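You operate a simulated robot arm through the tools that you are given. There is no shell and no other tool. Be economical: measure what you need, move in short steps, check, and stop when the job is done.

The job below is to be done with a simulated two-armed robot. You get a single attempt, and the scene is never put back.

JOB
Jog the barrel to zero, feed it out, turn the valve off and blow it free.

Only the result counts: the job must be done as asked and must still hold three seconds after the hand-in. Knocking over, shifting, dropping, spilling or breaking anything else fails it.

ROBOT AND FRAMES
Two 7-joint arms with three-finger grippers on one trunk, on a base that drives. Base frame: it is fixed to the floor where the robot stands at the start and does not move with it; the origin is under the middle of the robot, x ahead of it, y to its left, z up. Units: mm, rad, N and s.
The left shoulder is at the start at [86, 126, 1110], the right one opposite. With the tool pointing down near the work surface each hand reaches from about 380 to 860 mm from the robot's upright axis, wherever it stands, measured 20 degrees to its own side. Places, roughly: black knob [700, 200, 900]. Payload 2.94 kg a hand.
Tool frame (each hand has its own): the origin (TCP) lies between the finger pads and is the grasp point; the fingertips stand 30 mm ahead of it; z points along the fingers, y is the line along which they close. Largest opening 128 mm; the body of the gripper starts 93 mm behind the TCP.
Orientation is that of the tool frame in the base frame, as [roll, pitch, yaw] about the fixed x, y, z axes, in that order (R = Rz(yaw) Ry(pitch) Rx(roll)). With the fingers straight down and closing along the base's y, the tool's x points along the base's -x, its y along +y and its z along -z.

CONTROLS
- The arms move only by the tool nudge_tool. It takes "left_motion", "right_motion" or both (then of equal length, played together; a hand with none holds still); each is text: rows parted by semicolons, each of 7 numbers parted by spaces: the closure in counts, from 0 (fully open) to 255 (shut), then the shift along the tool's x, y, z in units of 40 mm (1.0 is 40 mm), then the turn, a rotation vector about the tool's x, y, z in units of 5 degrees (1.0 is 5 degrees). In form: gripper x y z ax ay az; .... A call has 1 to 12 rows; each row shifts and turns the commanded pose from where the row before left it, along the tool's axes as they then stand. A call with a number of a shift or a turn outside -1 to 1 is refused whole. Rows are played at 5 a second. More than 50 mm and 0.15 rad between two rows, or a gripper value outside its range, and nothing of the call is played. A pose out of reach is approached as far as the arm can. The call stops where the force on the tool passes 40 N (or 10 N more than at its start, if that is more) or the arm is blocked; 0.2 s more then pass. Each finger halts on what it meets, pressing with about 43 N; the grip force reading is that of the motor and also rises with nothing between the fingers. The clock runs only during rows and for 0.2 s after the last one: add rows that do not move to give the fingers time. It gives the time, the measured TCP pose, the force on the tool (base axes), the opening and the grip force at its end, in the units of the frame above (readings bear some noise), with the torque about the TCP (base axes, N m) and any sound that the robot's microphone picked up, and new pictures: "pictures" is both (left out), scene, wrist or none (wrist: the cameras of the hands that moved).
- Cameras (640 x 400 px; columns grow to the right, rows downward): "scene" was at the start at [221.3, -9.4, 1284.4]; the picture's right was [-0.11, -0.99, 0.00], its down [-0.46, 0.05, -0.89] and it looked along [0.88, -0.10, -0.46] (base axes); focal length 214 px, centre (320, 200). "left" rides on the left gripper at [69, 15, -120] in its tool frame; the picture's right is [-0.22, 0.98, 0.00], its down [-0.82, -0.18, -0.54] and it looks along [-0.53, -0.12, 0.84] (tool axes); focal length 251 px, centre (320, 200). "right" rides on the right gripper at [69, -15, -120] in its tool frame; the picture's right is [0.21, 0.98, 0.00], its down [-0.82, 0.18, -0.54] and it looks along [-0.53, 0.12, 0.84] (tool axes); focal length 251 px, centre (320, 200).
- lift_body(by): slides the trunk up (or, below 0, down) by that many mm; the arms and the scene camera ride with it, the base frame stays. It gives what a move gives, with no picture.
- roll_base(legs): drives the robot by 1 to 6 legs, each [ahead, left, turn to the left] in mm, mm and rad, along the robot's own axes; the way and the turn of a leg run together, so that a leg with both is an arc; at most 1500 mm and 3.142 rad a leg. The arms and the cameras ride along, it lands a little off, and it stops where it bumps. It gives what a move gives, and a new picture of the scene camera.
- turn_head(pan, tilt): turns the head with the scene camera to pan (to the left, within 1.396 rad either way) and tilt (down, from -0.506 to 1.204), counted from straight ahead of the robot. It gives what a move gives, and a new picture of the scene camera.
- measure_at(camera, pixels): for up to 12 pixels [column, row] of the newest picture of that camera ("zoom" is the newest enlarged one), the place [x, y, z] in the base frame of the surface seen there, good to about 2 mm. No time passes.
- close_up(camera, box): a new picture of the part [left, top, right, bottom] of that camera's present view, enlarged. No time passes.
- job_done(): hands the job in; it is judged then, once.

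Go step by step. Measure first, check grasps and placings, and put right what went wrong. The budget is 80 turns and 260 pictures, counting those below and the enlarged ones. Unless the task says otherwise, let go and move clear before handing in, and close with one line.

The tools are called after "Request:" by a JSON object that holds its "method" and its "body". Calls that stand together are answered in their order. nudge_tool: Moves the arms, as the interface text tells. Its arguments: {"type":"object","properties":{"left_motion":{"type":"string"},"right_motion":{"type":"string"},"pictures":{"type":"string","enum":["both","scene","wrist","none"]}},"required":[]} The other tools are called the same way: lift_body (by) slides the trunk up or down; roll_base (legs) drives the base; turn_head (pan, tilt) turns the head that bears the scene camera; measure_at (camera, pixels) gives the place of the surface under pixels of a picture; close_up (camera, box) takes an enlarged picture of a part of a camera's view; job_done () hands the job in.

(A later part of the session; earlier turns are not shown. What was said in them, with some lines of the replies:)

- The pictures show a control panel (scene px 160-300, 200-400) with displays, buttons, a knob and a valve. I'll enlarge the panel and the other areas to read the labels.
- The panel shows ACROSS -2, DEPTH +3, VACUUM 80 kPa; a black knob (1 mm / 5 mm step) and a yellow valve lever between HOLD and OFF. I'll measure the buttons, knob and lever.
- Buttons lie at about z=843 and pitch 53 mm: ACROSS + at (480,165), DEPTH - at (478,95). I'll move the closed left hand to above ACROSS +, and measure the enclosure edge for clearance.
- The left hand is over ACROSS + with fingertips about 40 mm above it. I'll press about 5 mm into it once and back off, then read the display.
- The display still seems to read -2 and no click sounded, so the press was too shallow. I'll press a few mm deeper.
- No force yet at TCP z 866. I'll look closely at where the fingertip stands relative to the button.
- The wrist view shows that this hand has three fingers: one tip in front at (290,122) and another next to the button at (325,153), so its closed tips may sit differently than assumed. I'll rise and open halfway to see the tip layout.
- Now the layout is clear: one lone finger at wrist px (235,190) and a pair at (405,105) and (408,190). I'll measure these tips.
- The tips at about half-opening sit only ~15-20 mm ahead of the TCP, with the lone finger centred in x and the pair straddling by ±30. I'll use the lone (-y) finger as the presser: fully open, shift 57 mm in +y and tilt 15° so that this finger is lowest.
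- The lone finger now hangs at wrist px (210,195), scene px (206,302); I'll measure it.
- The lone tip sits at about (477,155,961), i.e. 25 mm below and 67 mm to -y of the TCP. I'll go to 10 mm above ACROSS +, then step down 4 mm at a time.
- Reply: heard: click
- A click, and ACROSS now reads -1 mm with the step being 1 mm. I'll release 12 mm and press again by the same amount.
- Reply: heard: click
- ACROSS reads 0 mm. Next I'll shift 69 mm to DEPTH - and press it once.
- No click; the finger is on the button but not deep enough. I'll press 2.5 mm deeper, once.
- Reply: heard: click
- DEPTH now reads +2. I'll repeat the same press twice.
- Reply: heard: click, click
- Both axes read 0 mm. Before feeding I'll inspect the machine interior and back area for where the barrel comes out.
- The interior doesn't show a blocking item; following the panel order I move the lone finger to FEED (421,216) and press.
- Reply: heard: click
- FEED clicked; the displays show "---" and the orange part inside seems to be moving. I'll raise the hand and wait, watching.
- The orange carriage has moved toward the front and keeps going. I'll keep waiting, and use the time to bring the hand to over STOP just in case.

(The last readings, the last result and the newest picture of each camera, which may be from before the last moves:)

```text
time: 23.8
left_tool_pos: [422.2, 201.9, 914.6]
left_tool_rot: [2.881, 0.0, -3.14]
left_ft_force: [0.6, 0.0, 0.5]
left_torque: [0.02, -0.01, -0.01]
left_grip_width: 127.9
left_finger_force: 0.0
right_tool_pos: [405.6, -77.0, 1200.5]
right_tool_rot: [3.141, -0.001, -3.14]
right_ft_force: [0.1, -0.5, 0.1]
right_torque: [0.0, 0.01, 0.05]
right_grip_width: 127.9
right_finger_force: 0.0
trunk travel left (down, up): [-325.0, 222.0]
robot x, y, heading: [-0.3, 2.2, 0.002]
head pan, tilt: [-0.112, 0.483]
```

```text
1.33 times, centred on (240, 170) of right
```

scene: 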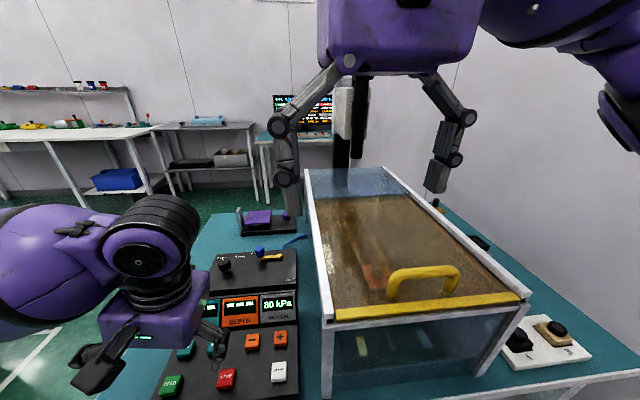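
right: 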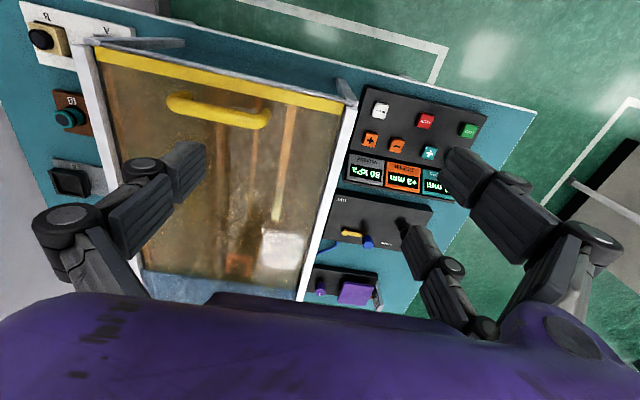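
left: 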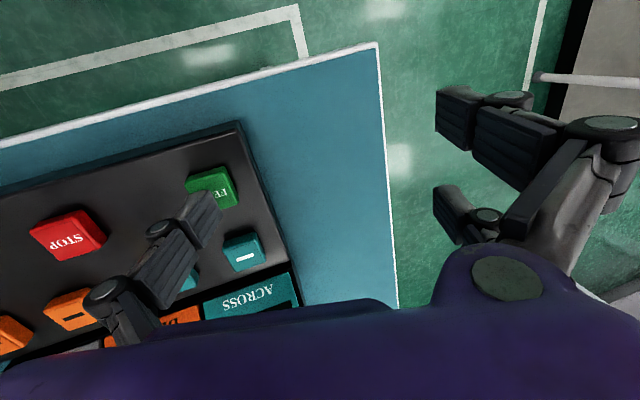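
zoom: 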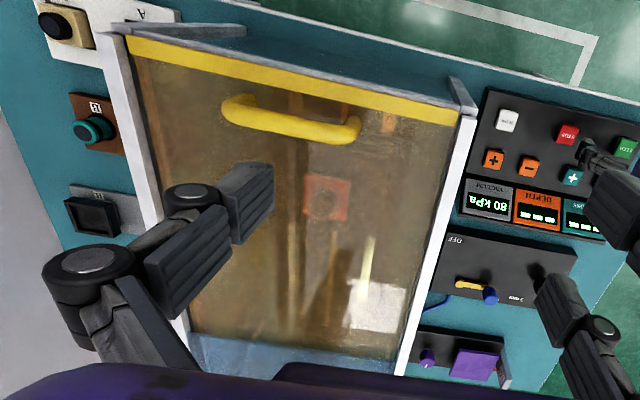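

The carriage stands still between the last two pictures (right px (325,195)), so the feed has ended. Next the valve: I'll untilt, raise and bring the wrist camera near the lever for a good view.

Request:
{"method": "nudge_tool", "body": {"left_motion": "0 0 0 -0.5 1 0 0;0 0 0 -0.9 1 0 0;0 0 0 -0.9 1 0 0;0 -0.9 0.2 -0.5 0 0 0;0 -0.9 0.2 -0.5 0 0 0;0 -0.9 0.2 0 0 0 0;0 0 0 0 0 0 0"}}

Request:
{"method": "close_up", "body": {"camera": "left", "box": [100, 80, 420, 280]}}

Request:
{"method": "close_up", "body": {"camera": "scene", "box": [150, 220, 520, 400]}}

```text
time: 25.4
left_tool_pos: [532.4, 210.4, 1045.4]
left_tool_rot: [3.142, 0.0, -3.14]
left_ft_force: [-0.7, 1.7, 0.3]
left_torque: [-0.03, -0.01, -0.01]
left_grip_width: 127.8
left_finger_force: 0.0
right_tool_pos: [405.4, -76.8, 1199.3]
right_tool_rot: [3.141, -0.001, -3.14]
right_ft_force: [0.8, -0.9, -0.7]
right_torque: [-0.01, 0.02, 0.0]
right_grip_width: 127.9
right_finger_force: 0.0
trunk travel left (down, up): [-325.0, 222.0]
robot x, y, heading: [3.3, -2.0, 0.003]
head pan, tilt: [-0.112, 0.483]
```

scene: 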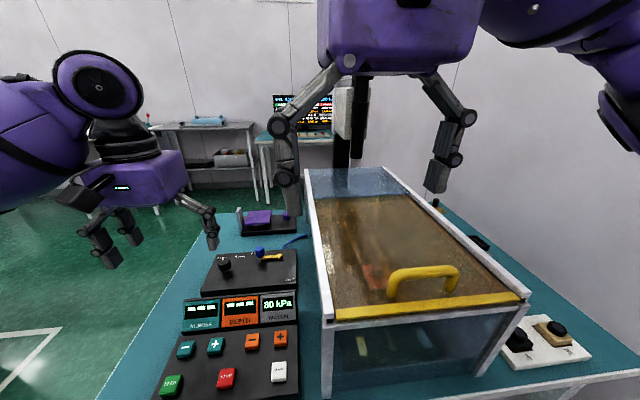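
left: 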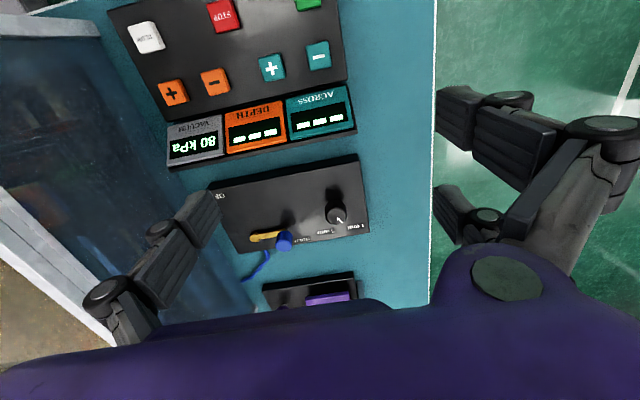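

```text
2.00 times, centred on (260, 180) of left
```

zoom: 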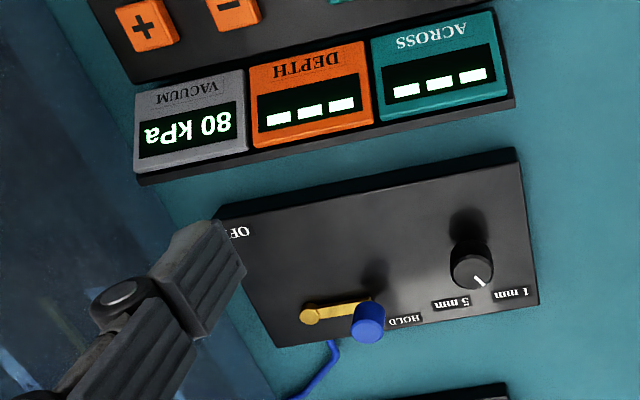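

```text
1.73 times, centred on (335, 310) of scene
```

zoom: 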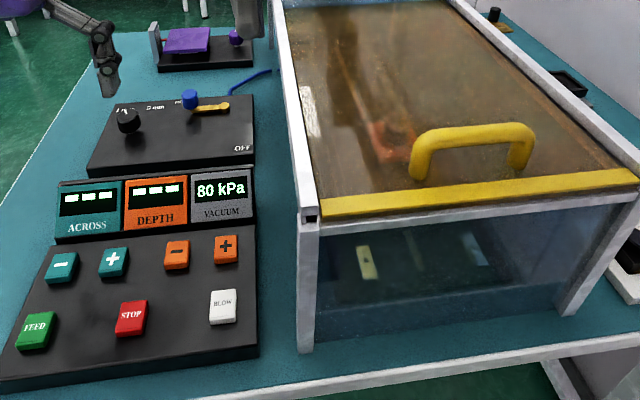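

The lever is clearly visible: pivot at left px (255,237), blue knob (284,242), HOLD beside it at (302,240), OFF at (222,196). I'll measure these.

Request:
{"method": "measure_at", "body": {"camera": "left", "pixels": [[255, 238], [265, 235], [276, 231], [284, 235], [284, 246], [280, 242], [290, 242], [302, 240], [223, 197], [300, 200], [337, 210]]}}

Request:
{"method": "measure_at", "body": {"camera": "scene", "pixels": [[260, 250], [260, 253], [260, 247], [257, 252], [263, 252], [280, 255], [270, 257], [290, 280]]}}

```text
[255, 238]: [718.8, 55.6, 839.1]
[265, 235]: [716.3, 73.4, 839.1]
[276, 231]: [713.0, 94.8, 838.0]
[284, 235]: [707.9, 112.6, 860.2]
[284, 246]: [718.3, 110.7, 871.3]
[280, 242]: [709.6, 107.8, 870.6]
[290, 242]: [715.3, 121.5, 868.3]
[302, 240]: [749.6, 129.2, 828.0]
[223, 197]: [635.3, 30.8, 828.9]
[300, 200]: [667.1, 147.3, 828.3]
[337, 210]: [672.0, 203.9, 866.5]
```

```text
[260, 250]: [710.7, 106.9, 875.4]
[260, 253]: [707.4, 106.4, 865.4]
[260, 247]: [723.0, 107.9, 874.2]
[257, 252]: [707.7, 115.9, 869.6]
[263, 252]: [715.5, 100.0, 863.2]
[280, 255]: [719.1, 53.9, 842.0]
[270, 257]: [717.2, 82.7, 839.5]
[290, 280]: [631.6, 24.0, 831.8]
```

Pivot is (719,55), knob (717,110, top 875), so the lever (56 mm) must turn about 90° toward the robot (-x) to OFF. I'll use the lone finger again, tilted 20°, first hovering at the knob's far side.

Request:
{"method": "nudge_tool", "body": {"left_motion": "0 -0.9 -0.175 0.267 0 0 0;0 -0.9 -0.175 0.267 0 0 0;0 -0.9 -0.175 0.267 0 0 0;0 -0.9 -0.175 0.267 0 0 0;0 -0.9 -0.175 0.267 0 0 0;0 -0.9 -0.175 0.267 0 0 0;0 0 0 0 -1 0 0;0 0 0 0 -1 0 0;0 0 0 0 -1 0 0;0 0 0 0 -1 0 0;0 0 0 0 0 0 0"}}

Request:
{"method": "close_up", "body": {"camera": "scene", "box": [190, 190, 310, 290]}}

Request:
{"method": "close_up", "body": {"camera": "left", "box": [60, 60, 380, 280]}}

```text
time: 27.8
left_tool_pos: [748.6, 169.8, 980.2]
left_tool_rot: [2.791, 0.001, 3.141]
left_ft_force: [-0.8, -0.3, -0.2]
left_torque: [-0.01, 0.0, 0.01]
left_grip_width: 128.1
left_finger_force: 0.0
right_tool_pos: [407.2, -76.9, 1198.9]
right_tool_rot: [3.141, -0.001, 3.14]
right_ft_force: [0.6, -0.3, 0.3]
right_torque: [0.0, -0.01, 0.01]
right_grip_width: 128.1
right_finger_force: 0.1
trunk travel left (down, up): [-325.0, 222.0]
robot x, y, heading: [0.2, -1.0, -0.003]
head pan, tilt: [-0.112, 0.483]
```

scene: 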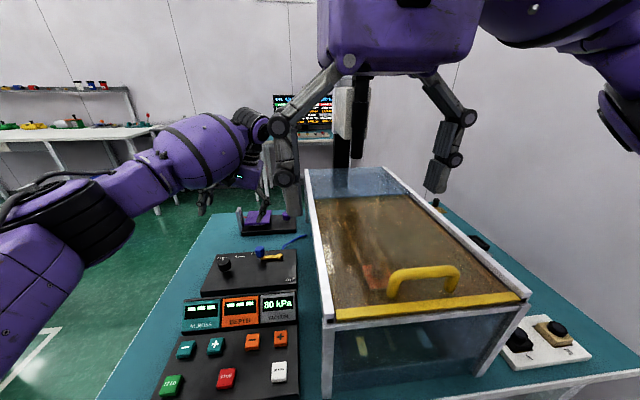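
left: 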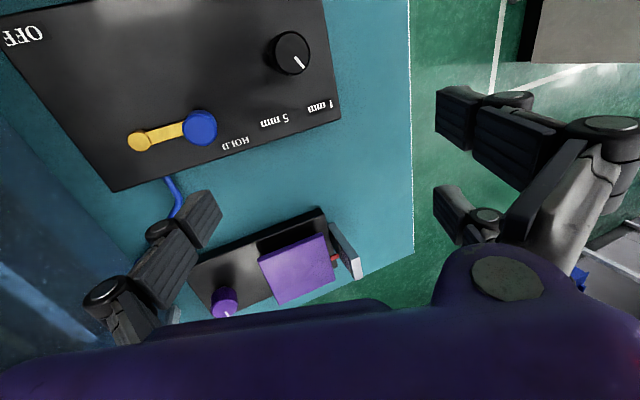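

```text
4.00 times, centred on (250, 240) of scene
```

zoom: 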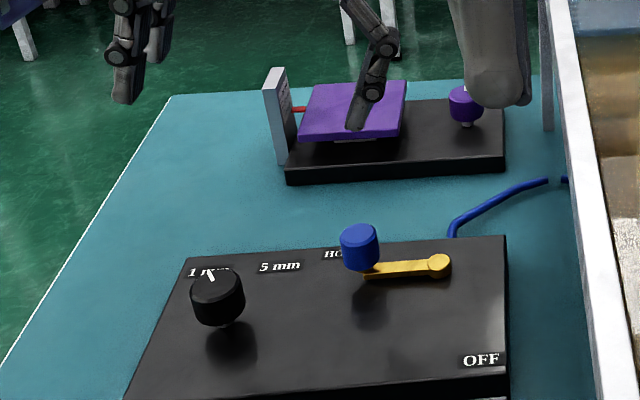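

```text
1.82 times, centred on (220, 170) of left
```

zoom: 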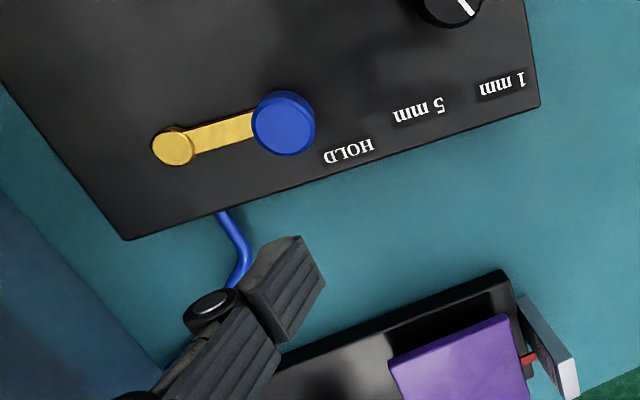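

The lone finger hovers behind the knob; I'll measure its tip and re-measure the knob before descending.

Request:
{"method": "measure_at", "body": {"camera": "left", "pixels": [[206, 192], [219, 208], [195, 196], [200, 127], [186, 131], [215, 125], [200, 112], [203, 143], [137, 141]]}}

Request:
{"method": "measure_at", "body": {"camera": "scene", "pixels": [[264, 220], [263, 217], [260, 247]]}}

```text
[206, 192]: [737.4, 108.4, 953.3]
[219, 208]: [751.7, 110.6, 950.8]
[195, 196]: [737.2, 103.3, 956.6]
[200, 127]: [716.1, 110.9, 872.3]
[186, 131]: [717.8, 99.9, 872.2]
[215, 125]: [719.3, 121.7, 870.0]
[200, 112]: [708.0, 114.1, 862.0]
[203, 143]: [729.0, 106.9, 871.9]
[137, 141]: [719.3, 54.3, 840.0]
```

```text
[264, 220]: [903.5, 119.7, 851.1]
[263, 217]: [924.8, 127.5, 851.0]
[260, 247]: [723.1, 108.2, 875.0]
```

Tip centre is about (746,105), bottom z 951; the knob is centred at (718.5,110.5), radius ~12. I'll descend 98 mm just behind the knob, with 4 mm more clearance.

Request:
{"method": "nudge_tool", "body": {"left_motion": "0 -0.1 0 0 0 0 0;0 0 -0.279 0.768 0 0 0;0 0 -0.279 0.768 0 0 0;0 0 -0.279 0.768 0 0 0;0 0 0 0 0 0 0"}}

Request:
{"method": "close_up", "body": {"camera": "scene", "box": [190, 190, 310, 290]}}

Request:
{"method": "close_up", "body": {"camera": "left", "box": [60, 60, 380, 280]}}

```text
time: 29.0
left_tool_pos: [751.7, 167.5, 882.0]
left_tool_rot: [2.792, 0.0, -3.141]
left_ft_force: [-0.3, 0.1, -0.2]
left_torque: [-0.01, -0.04, 0.0]
left_grip_width: 127.9
left_finger_force: 0.1
right_tool_pos: [405.5, -76.3, 1199.8]
right_tool_rot: [-3.141, -0.001, 3.14]
right_ft_force: [0.5, 0.3, 1.2]
right_torque: [0.01, -0.02, 0.01]
right_grip_width: 127.9
right_finger_force: 0.0
trunk travel left (down, up): [-325.0, 222.0]
robot x, y, heading: [-3.9, -1.6, 0.001]
head pan, tilt: [-0.112, 0.483]
```

scene: 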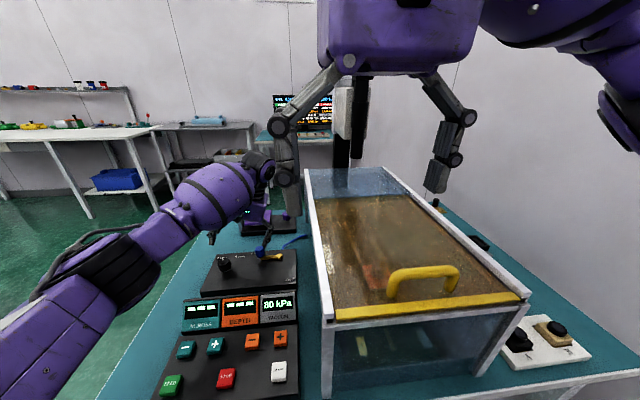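
left: 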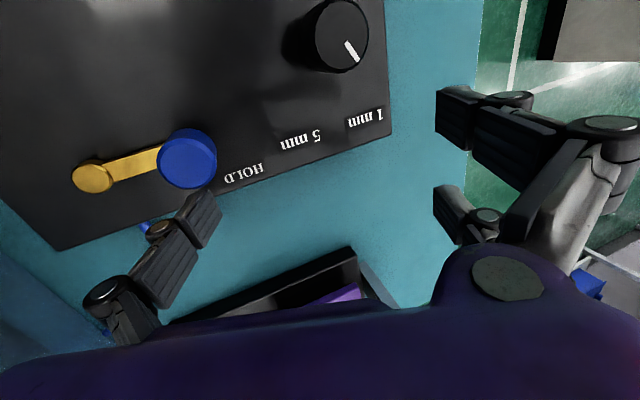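

```text
4.00 times, centred on (250, 240) of scene
```

zoom: 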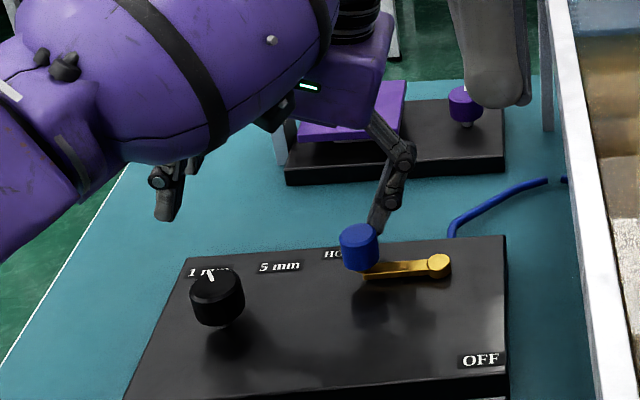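

```text
1.82 times, centred on (220, 170) of left
```

zoom: 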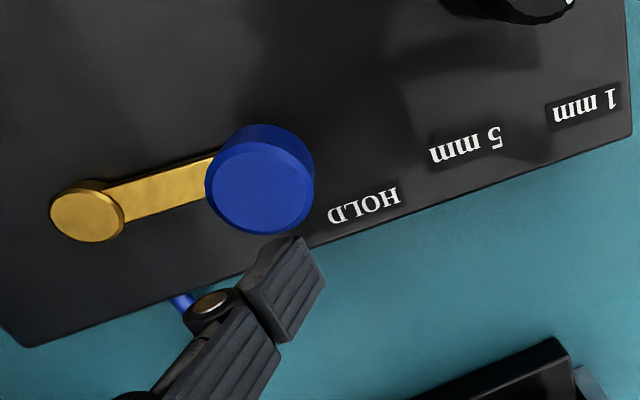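

The finger is set just behind the knob with no contact force. I'll sweep along the arc about the pivot in 10 mm steps, first half, and check.

Request:
{"method": "nudge_tool", "body": {"left_motion": "0 0.2625 0.096 0.035 0 0 0;0 0.2375 0.059 0.021 0 0 0;0 0.2425 0.021 0.008 0 0 0;0 0.2425 -0.021 -0.008 0 0 0;0 0.2375 -0.059 -0.021 0 0 0;0 0 0 0 0 0 0"}}

Request:
{"method": "close_up", "body": {"camera": "left", "box": [60, 60, 380, 280]}}

```text
time: 30.4
left_tool_pos: [702.8, 173.3, 883.8]
left_tool_rot: [2.792, 0.0, -3.138]
left_ft_force: [0.1, -0.1, -0.2]
left_torque: [-0.01, 0.04, 0.04]
left_grip_width: 127.8
left_finger_force: 0.1
right_tool_pos: [405.9, -77.0, 1200.4]
right_tool_rot: [3.141, 0.001, 3.141]
right_ft_force: [-0.4, -0.1, 0.0]
right_torque: [-0.01, 0.0, -0.01]
right_grip_width: 128.0
right_finger_force: 0.0
trunk travel left (down, up): [-325.0, 222.0]
robot x, y, heading: [-1.9, -0.1, 0.0]
head pan, tilt: [-0.112, 0.483]
```

scene: 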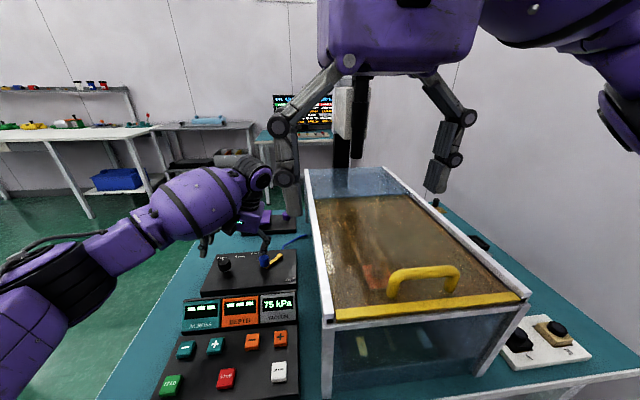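
left: 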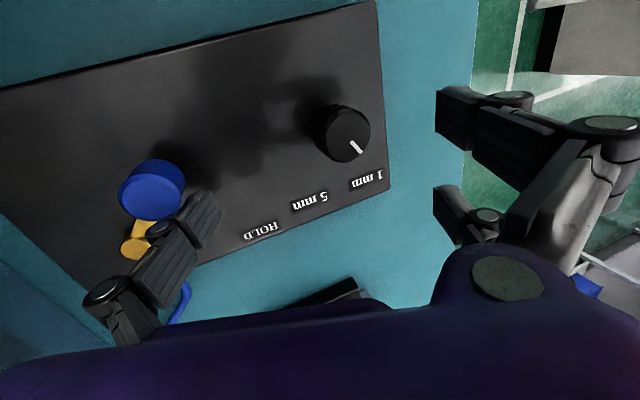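

```text
1.82 times, centred on (220, 170) of left
```

zoom: 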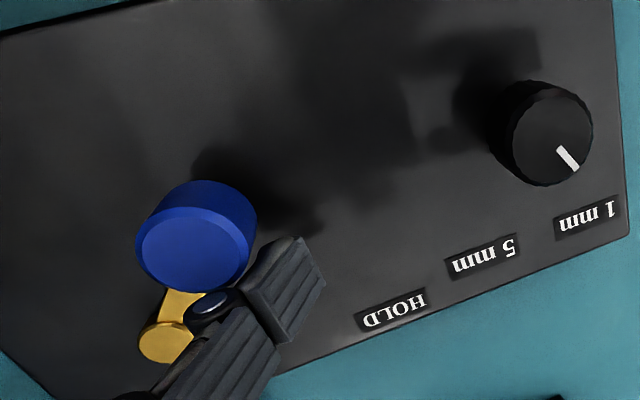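

The lever is following (now ~140°) and vacuum has begun to fall (75 kPa). I'll finish the arc.

Request:
{"method": "nudge_tool", "body": {"left_motion": "0 0.22 -0.096 -0.035 0 0 0;0 0.2 -0.132 -0.048 0 0 0;0 0.1725 -0.162 -0.059 0 0 0;0 0.14 -0.188 -0.068 0 0 0;0 0.1025 -0.207 -0.075 0 0 0;0 0 0 0 0 0 0"}}

Request:
{"method": "close_up", "body": {"camera": "left", "box": [60, 60, 380, 280]}}

Request:
{"method": "close_up", "body": {"camera": "scene", "box": [170, 200, 330, 340]}}

```text
time: 31.8
left_tool_pos: [669.9, 140.0, 882.4]
left_tool_rot: [2.792, 0.0, -3.14]
left_ft_force: [-1.0, 1.4, 0.6]
left_torque: [-0.03, -0.02, -0.01]
left_grip_width: 128.1
left_finger_force: 0.1
right_tool_pos: [406.0, -76.2, 1198.2]
right_tool_rot: [3.14, 0.001, 3.141]
right_ft_force: [0.0, -0.9, 0.0]
right_torque: [-0.02, 0.01, 0.02]
right_grip_width: 128.0
right_finger_force: 0.1
trunk travel left (down, up): [-325.0, 222.0]
robot x, y, heading: [1.2, -2.6, 0.002]
head pan, tilt: [-0.112, 0.483]
```

scene: 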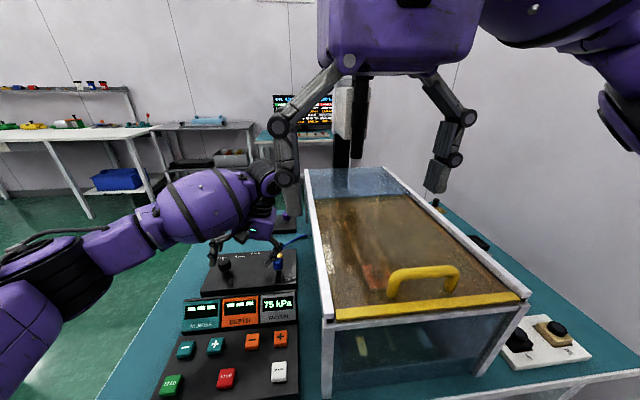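
left: 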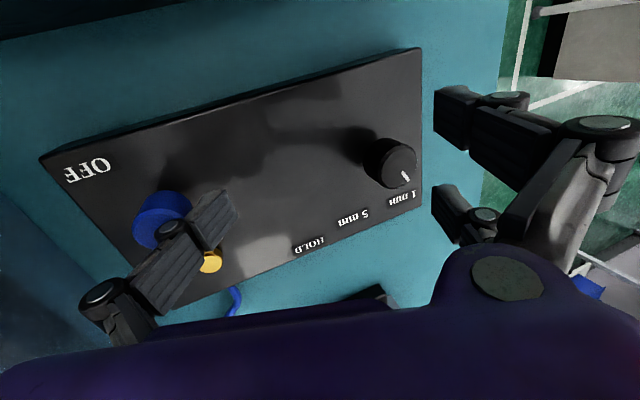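

```text
1.82 times, centred on (220, 170) of left
```

zoom: 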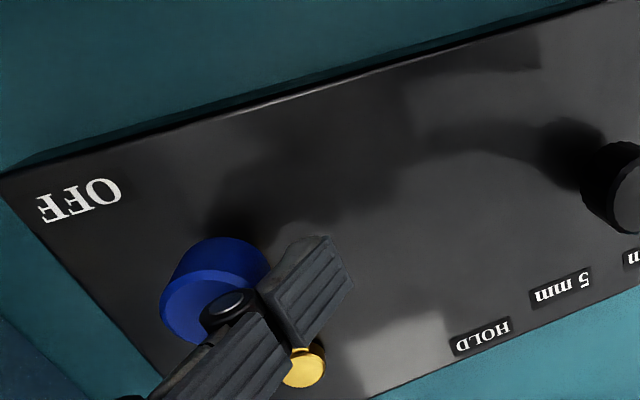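

```text
2.86 times, centred on (250, 270) of scene
```

zoom: 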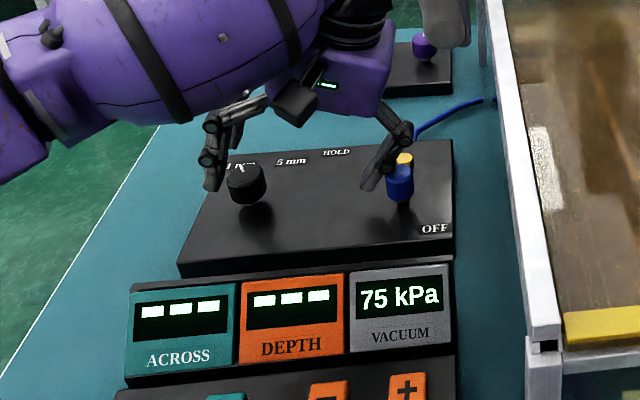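

The lever now points at the robot (~180°), without an end stop felt, and vacuum reads 75. I'll push ~15° further toward the OFF label and see.

Request:
{"method": "nudge_tool", "body": {"left_motion": "0 0.0625 -0.223 -0.081 0 0 0;0 0.017 -0.113 -0.041 0 0 0;0 0 0 0 0 0 0;0 0 0 0 0 0 0;0 0 0 0 0 0 0"}}

Request:
{"method": "close_up", "body": {"camera": "left", "box": [60, 60, 380, 280]}}

Request:
{"method": "close_up", "body": {"camera": "scene", "box": [170, 200, 330, 340]}}

```text
time: 33.0
left_tool_pos: [665.1, 125.4, 882.2]
left_tool_rot: [2.794, 0.0, -3.141]
left_ft_force: [-0.5, 0.7, 2.5]
left_torque: [-0.16, 0.02, -0.01]
left_grip_width: 127.0
left_finger_force: 0.0
right_tool_pos: [405.3, -78.3, 1199.5]
right_tool_rot: [3.141, 0.0, 3.141]
right_ft_force: [-0.3, 1.2, 0.2]
right_torque: [0.0, 0.01, -0.02]
right_grip_width: 128.2
right_finger_force: 0.0
trunk travel left (down, up): [-325.0, 222.0]
robot x, y, heading: [0.1, -2.5, 0.002]
head pan, tilt: [-0.112, 0.483]
```

scene: 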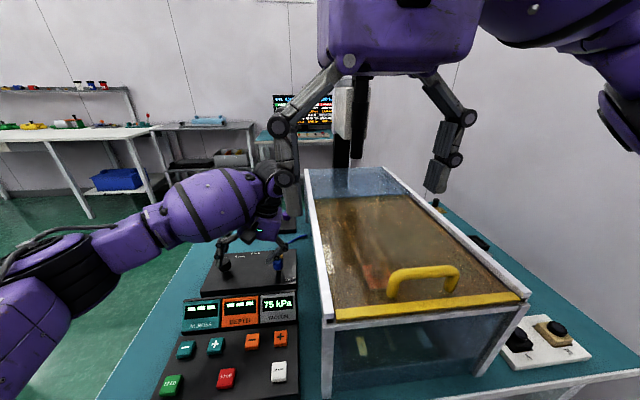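
left: 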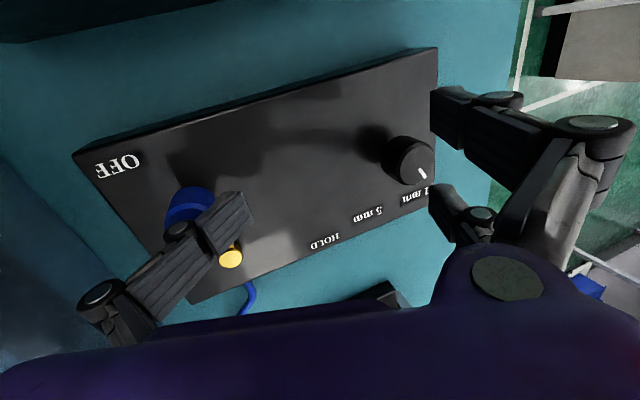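

```text
1.82 times, centred on (220, 170) of left
```

zoom: 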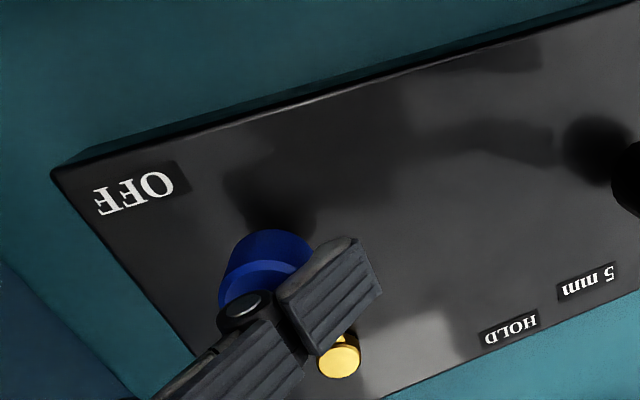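

```text
2.86 times, centred on (250, 270) of scene
```

zoom: 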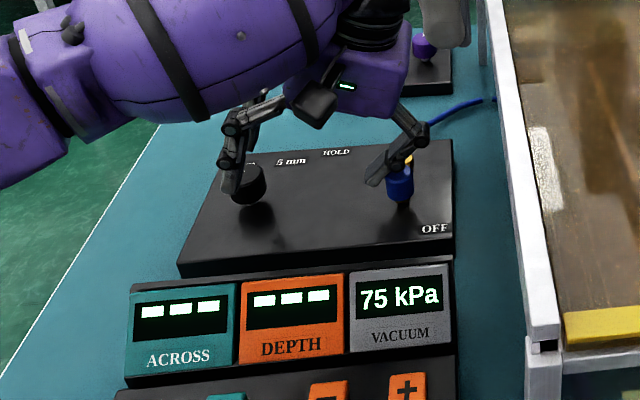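

The knob stopped moving at ~180° while the finger flexed, so the lever is at its end stop: valve OFF (vacuum 75 kPa residual). I'll back off, rise and move toward BLOW, reducing the tilt to 10°.

Request:
{"method": "nudge_tool", "body": {"left_motion": "0 0 0.16 0.06 0 0 0;0 0 0.342 -0.94 0 0 0;0 0 0.342 -0.94 0 0 0;0 0 0 0 1 0 0;0 0 0 0 1 0 0;0 1 0 0 0 0 0;0 1 0 0 0 0 0;0 1 0 0 0 0 0;0 1 0 0 0 0 0;0 1 0 0 0 0 0;0 1 0 0 0 0 0;0 0 0 0 0 0 0"}}

Request:
{"method": "close_up", "body": {"camera": "scene", "box": [150, 200, 350, 400]}}

Request:
{"method": "measure_at", "body": {"camera": "left", "pixels": [[206, 192], [213, 197], [219, 208], [195, 196]]}}

```text
time: 35.6
left_tool_pos: [423.8, 133.4, 961.7]
left_tool_rot: [2.966, -0.001, -3.139]
left_ft_force: [0.5, 0.2, -0.4]
left_torque: [0.01, 0.02, 0.05]
left_grip_width: 127.9
left_finger_force: 0.0
right_tool_pos: [406.9, -77.2, 1198.0]
right_tool_rot: [3.141, 0.001, -3.141]
right_ft_force: [0.0, -0.3, -0.1]
right_torque: [-0.02, 0.03, 0.01]
right_grip_width: 128.1
right_finger_force: 0.1
trunk travel left (down, up): [-325.0, 222.0]
robot x, y, heading: [-2.6, 2.8, 0.001]
head pan, tilt: [-0.112, 0.483]
```

scene: 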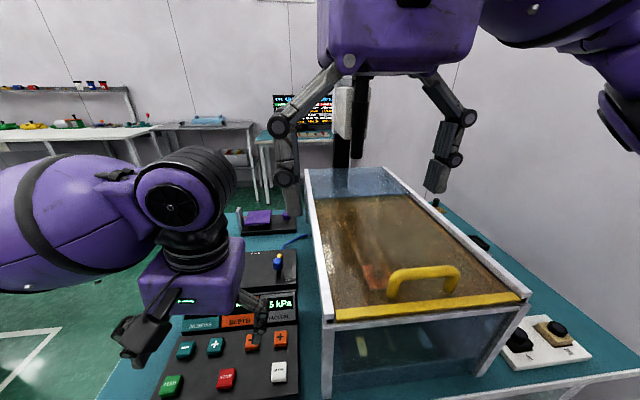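
left: 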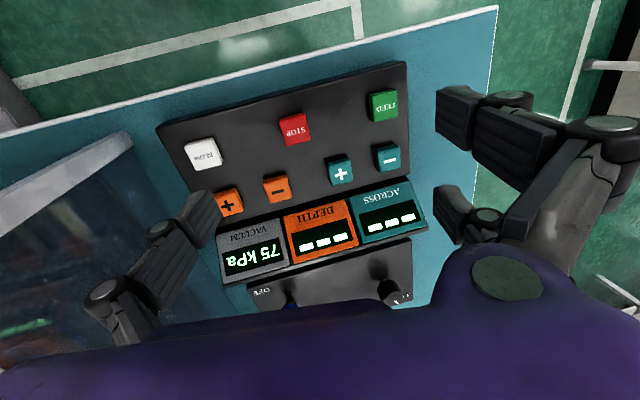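

```text
2.00 times, centred on (250, 300) of scene
```

zoom: 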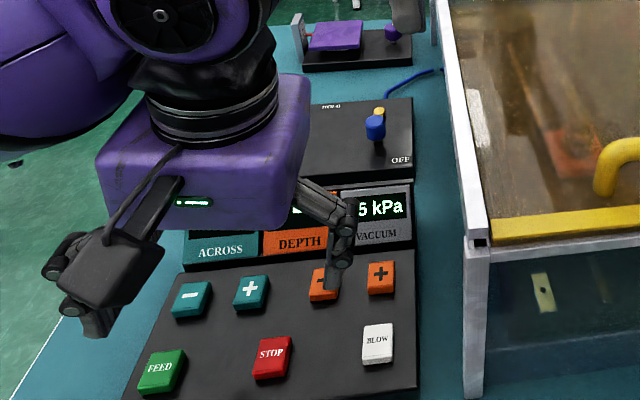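

```text
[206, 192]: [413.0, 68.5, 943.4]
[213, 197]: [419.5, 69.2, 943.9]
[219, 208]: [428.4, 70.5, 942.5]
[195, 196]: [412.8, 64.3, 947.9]
```

The hand hovers beside BLOW; tip is at (420,65,943), offset (-3,-68,-19) from the TCP. I'll verify the lever's place and descend onto BLOW (421,40) and press.

Request:
{"method": "measure_at", "body": {"camera": "scene", "pixels": [[277, 262], [279, 255], [279, 271]]}}

Request:
{"method": "nudge_tool", "body": {"left_motion": "0 0 -0.49 0.99 0 0 0;0 0 -0.49 0.99 0 0 0;0 0 0 0 0 0 0;0 0 -0.025 0.143 0 0 0;0 0 -0.025 0.143 0 0 0;0 0 -0.025 0.143 0 0 0;0 0 0 0 0 0 0;0 0 0.075 -0.429 0 0 0;0 0 0 0 0 0 0"}}

Request:
{"method": "close_up", "body": {"camera": "scene", "box": [150, 220, 520, 400]}}

```text
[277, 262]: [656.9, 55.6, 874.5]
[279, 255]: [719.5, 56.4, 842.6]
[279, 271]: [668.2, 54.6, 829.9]
```

```text
time: 37.6
left_tool_pos: [426.7, 109.1, 877.9]
left_tool_rot: [2.966, 0.0, -3.139]
left_ft_force: [0.0, -0.8, -0.3]
left_torque: [0.0, 0.01, 0.0]
left_grip_width: 128.1
left_finger_force: 0.1
right_tool_pos: [407.6, -77.8, 1199.3]
right_tool_rot: [-3.141, 0.001, -3.141]
right_ft_force: [0.4, 0.3, 0.0]
right_torque: [0.02, -0.03, 0.02]
right_grip_width: 128.2
right_finger_force: 0.0
trunk travel left (down, up): [-325.0, 222.0]
robot x, y, heading: [0.5, -2.3, -0.001]
head pan, tilt: [-0.112, 0.483]
heard: click
```

scene: 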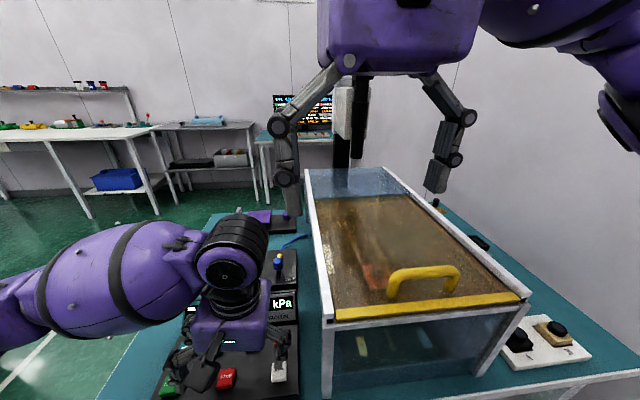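
left: 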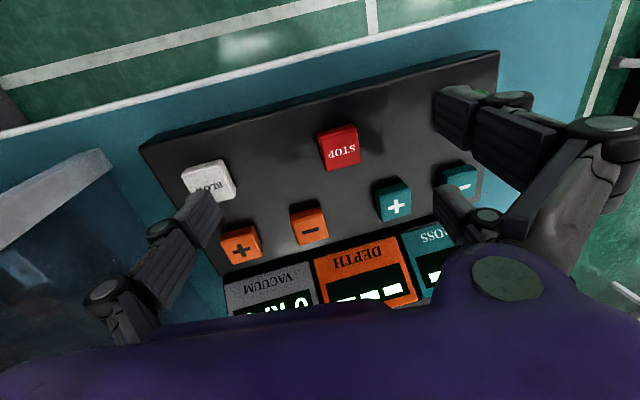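

```text
1.73 times, centred on (335, 310) of scene
```

zoom: 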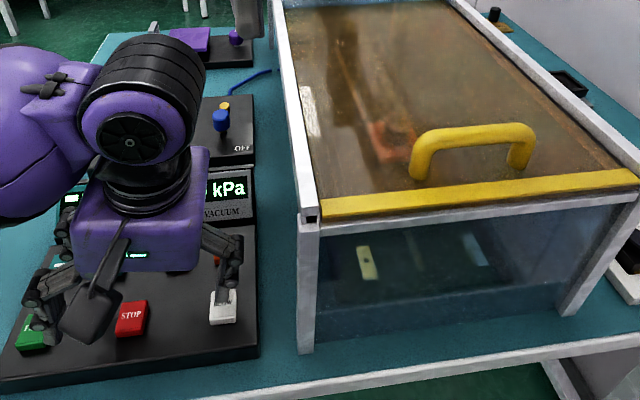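

BLOW clicked and vacuum appears to drop to 0. I'll rise and move the hand clear, then check the displays and the interior.

Request:
{"method": "nudge_tool", "body": {"left_motion": "0 0 0.17 -0.98 0 0 0;0 0 0.17 -0.98 0 0 0;0 0 1 -0.3 1 0 0;0 0 1 -0.5 1 0 0;0 0 1 -0.5 0 0 0;0 0 1 -0.5 0 0 0;0 0 1 -0.5 0 0 0;0 0 0 0 0 0 0"}}

Request:
{"method": "close_up", "body": {"camera": "scene", "box": [150, 220, 430, 400]}}

Request:
{"method": "close_up", "body": {"camera": "right", "box": [80, 20, 400, 320]}}

Request:
{"method": "close_up", "body": {"camera": "scene", "box": [300, 160, 540, 400]}}

```text
time: 39.4
left_tool_pos: [425.4, 300.8, 1059.1]
left_tool_rot: [-3.141, 0.001, 3.141]
left_ft_force: [0.7, 0.3, 0.2]
left_torque: [0.04, 0.0, -0.03]
left_grip_width: 127.9
left_finger_force: 0.1
right_tool_pos: [406.6, -76.4, 1198.8]
right_tool_rot: [3.14, -0.001, -3.14]
right_ft_force: [-0.9, 0.4, 0.4]
right_torque: [-0.03, 0.01, -0.02]
right_grip_width: 127.8
right_finger_force: 0.1
trunk travel left (down, up): [-325.0, 222.0]
robot x, y, heading: [2.1, 0.4, -0.003]
head pan, tilt: [-0.112, 0.483]
```

scene: 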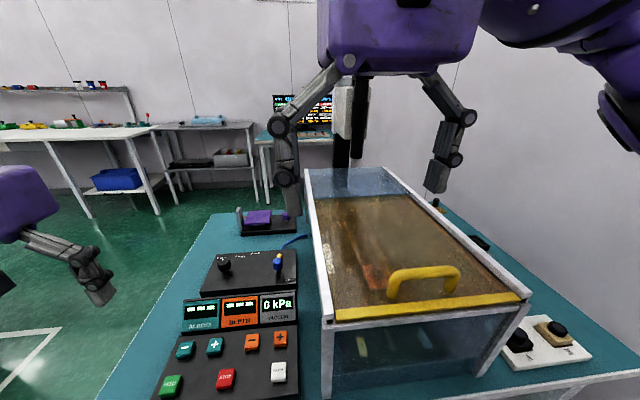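
left: 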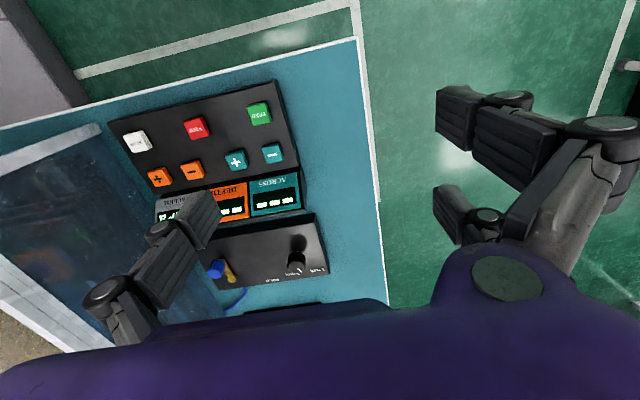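

```text
2.22 times, centred on (290, 310) of scene
```

zoom: 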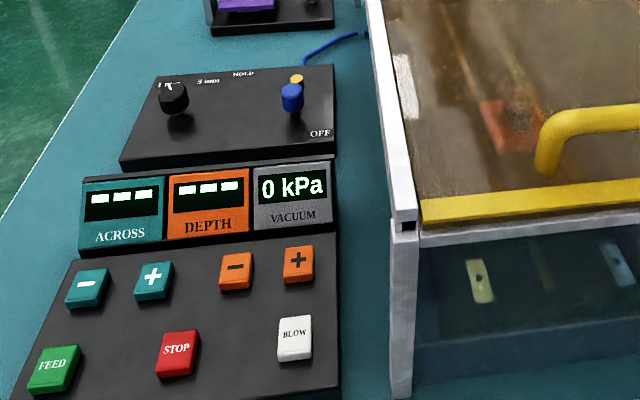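

```text
1.33 times, centred on (240, 170) of right
```

zoom: 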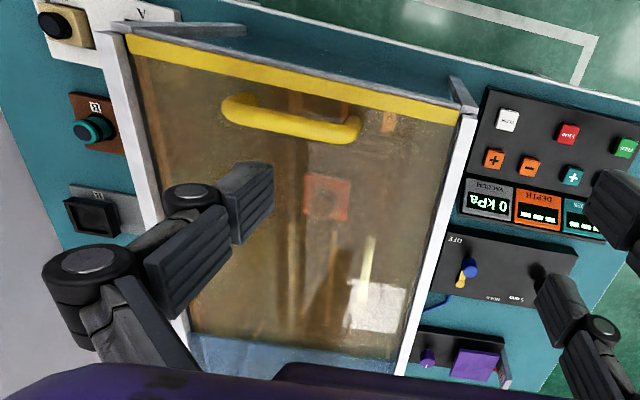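

```text
1.67 times, centred on (420, 280) of scene
```

zoom: 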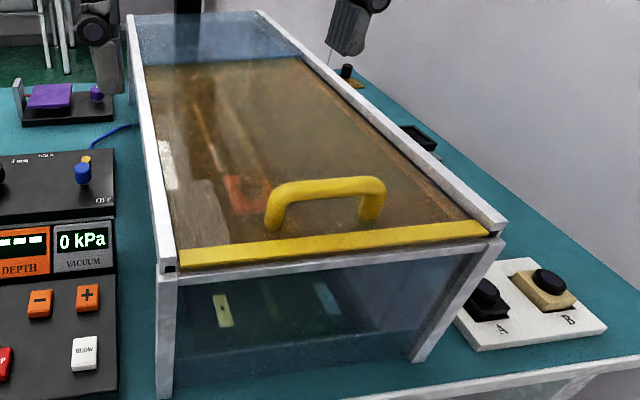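

ACROSS and DEPTH were both brought to 0 mm. The carriage is fed out and standing still, the valve lever is against its OFF stop, and vacuum reads 0 kPa after BLOW. The left hand is clear, so I'm handing in.

Request:
{"method": "job_done", "body": {}}

```text
The job is handed in.
```

The job is handed in: I jogged the barrel to zero on both axes, fed it out, turned the valve to OFF and pressed BLOW; vacuum now reads 0 kPa.
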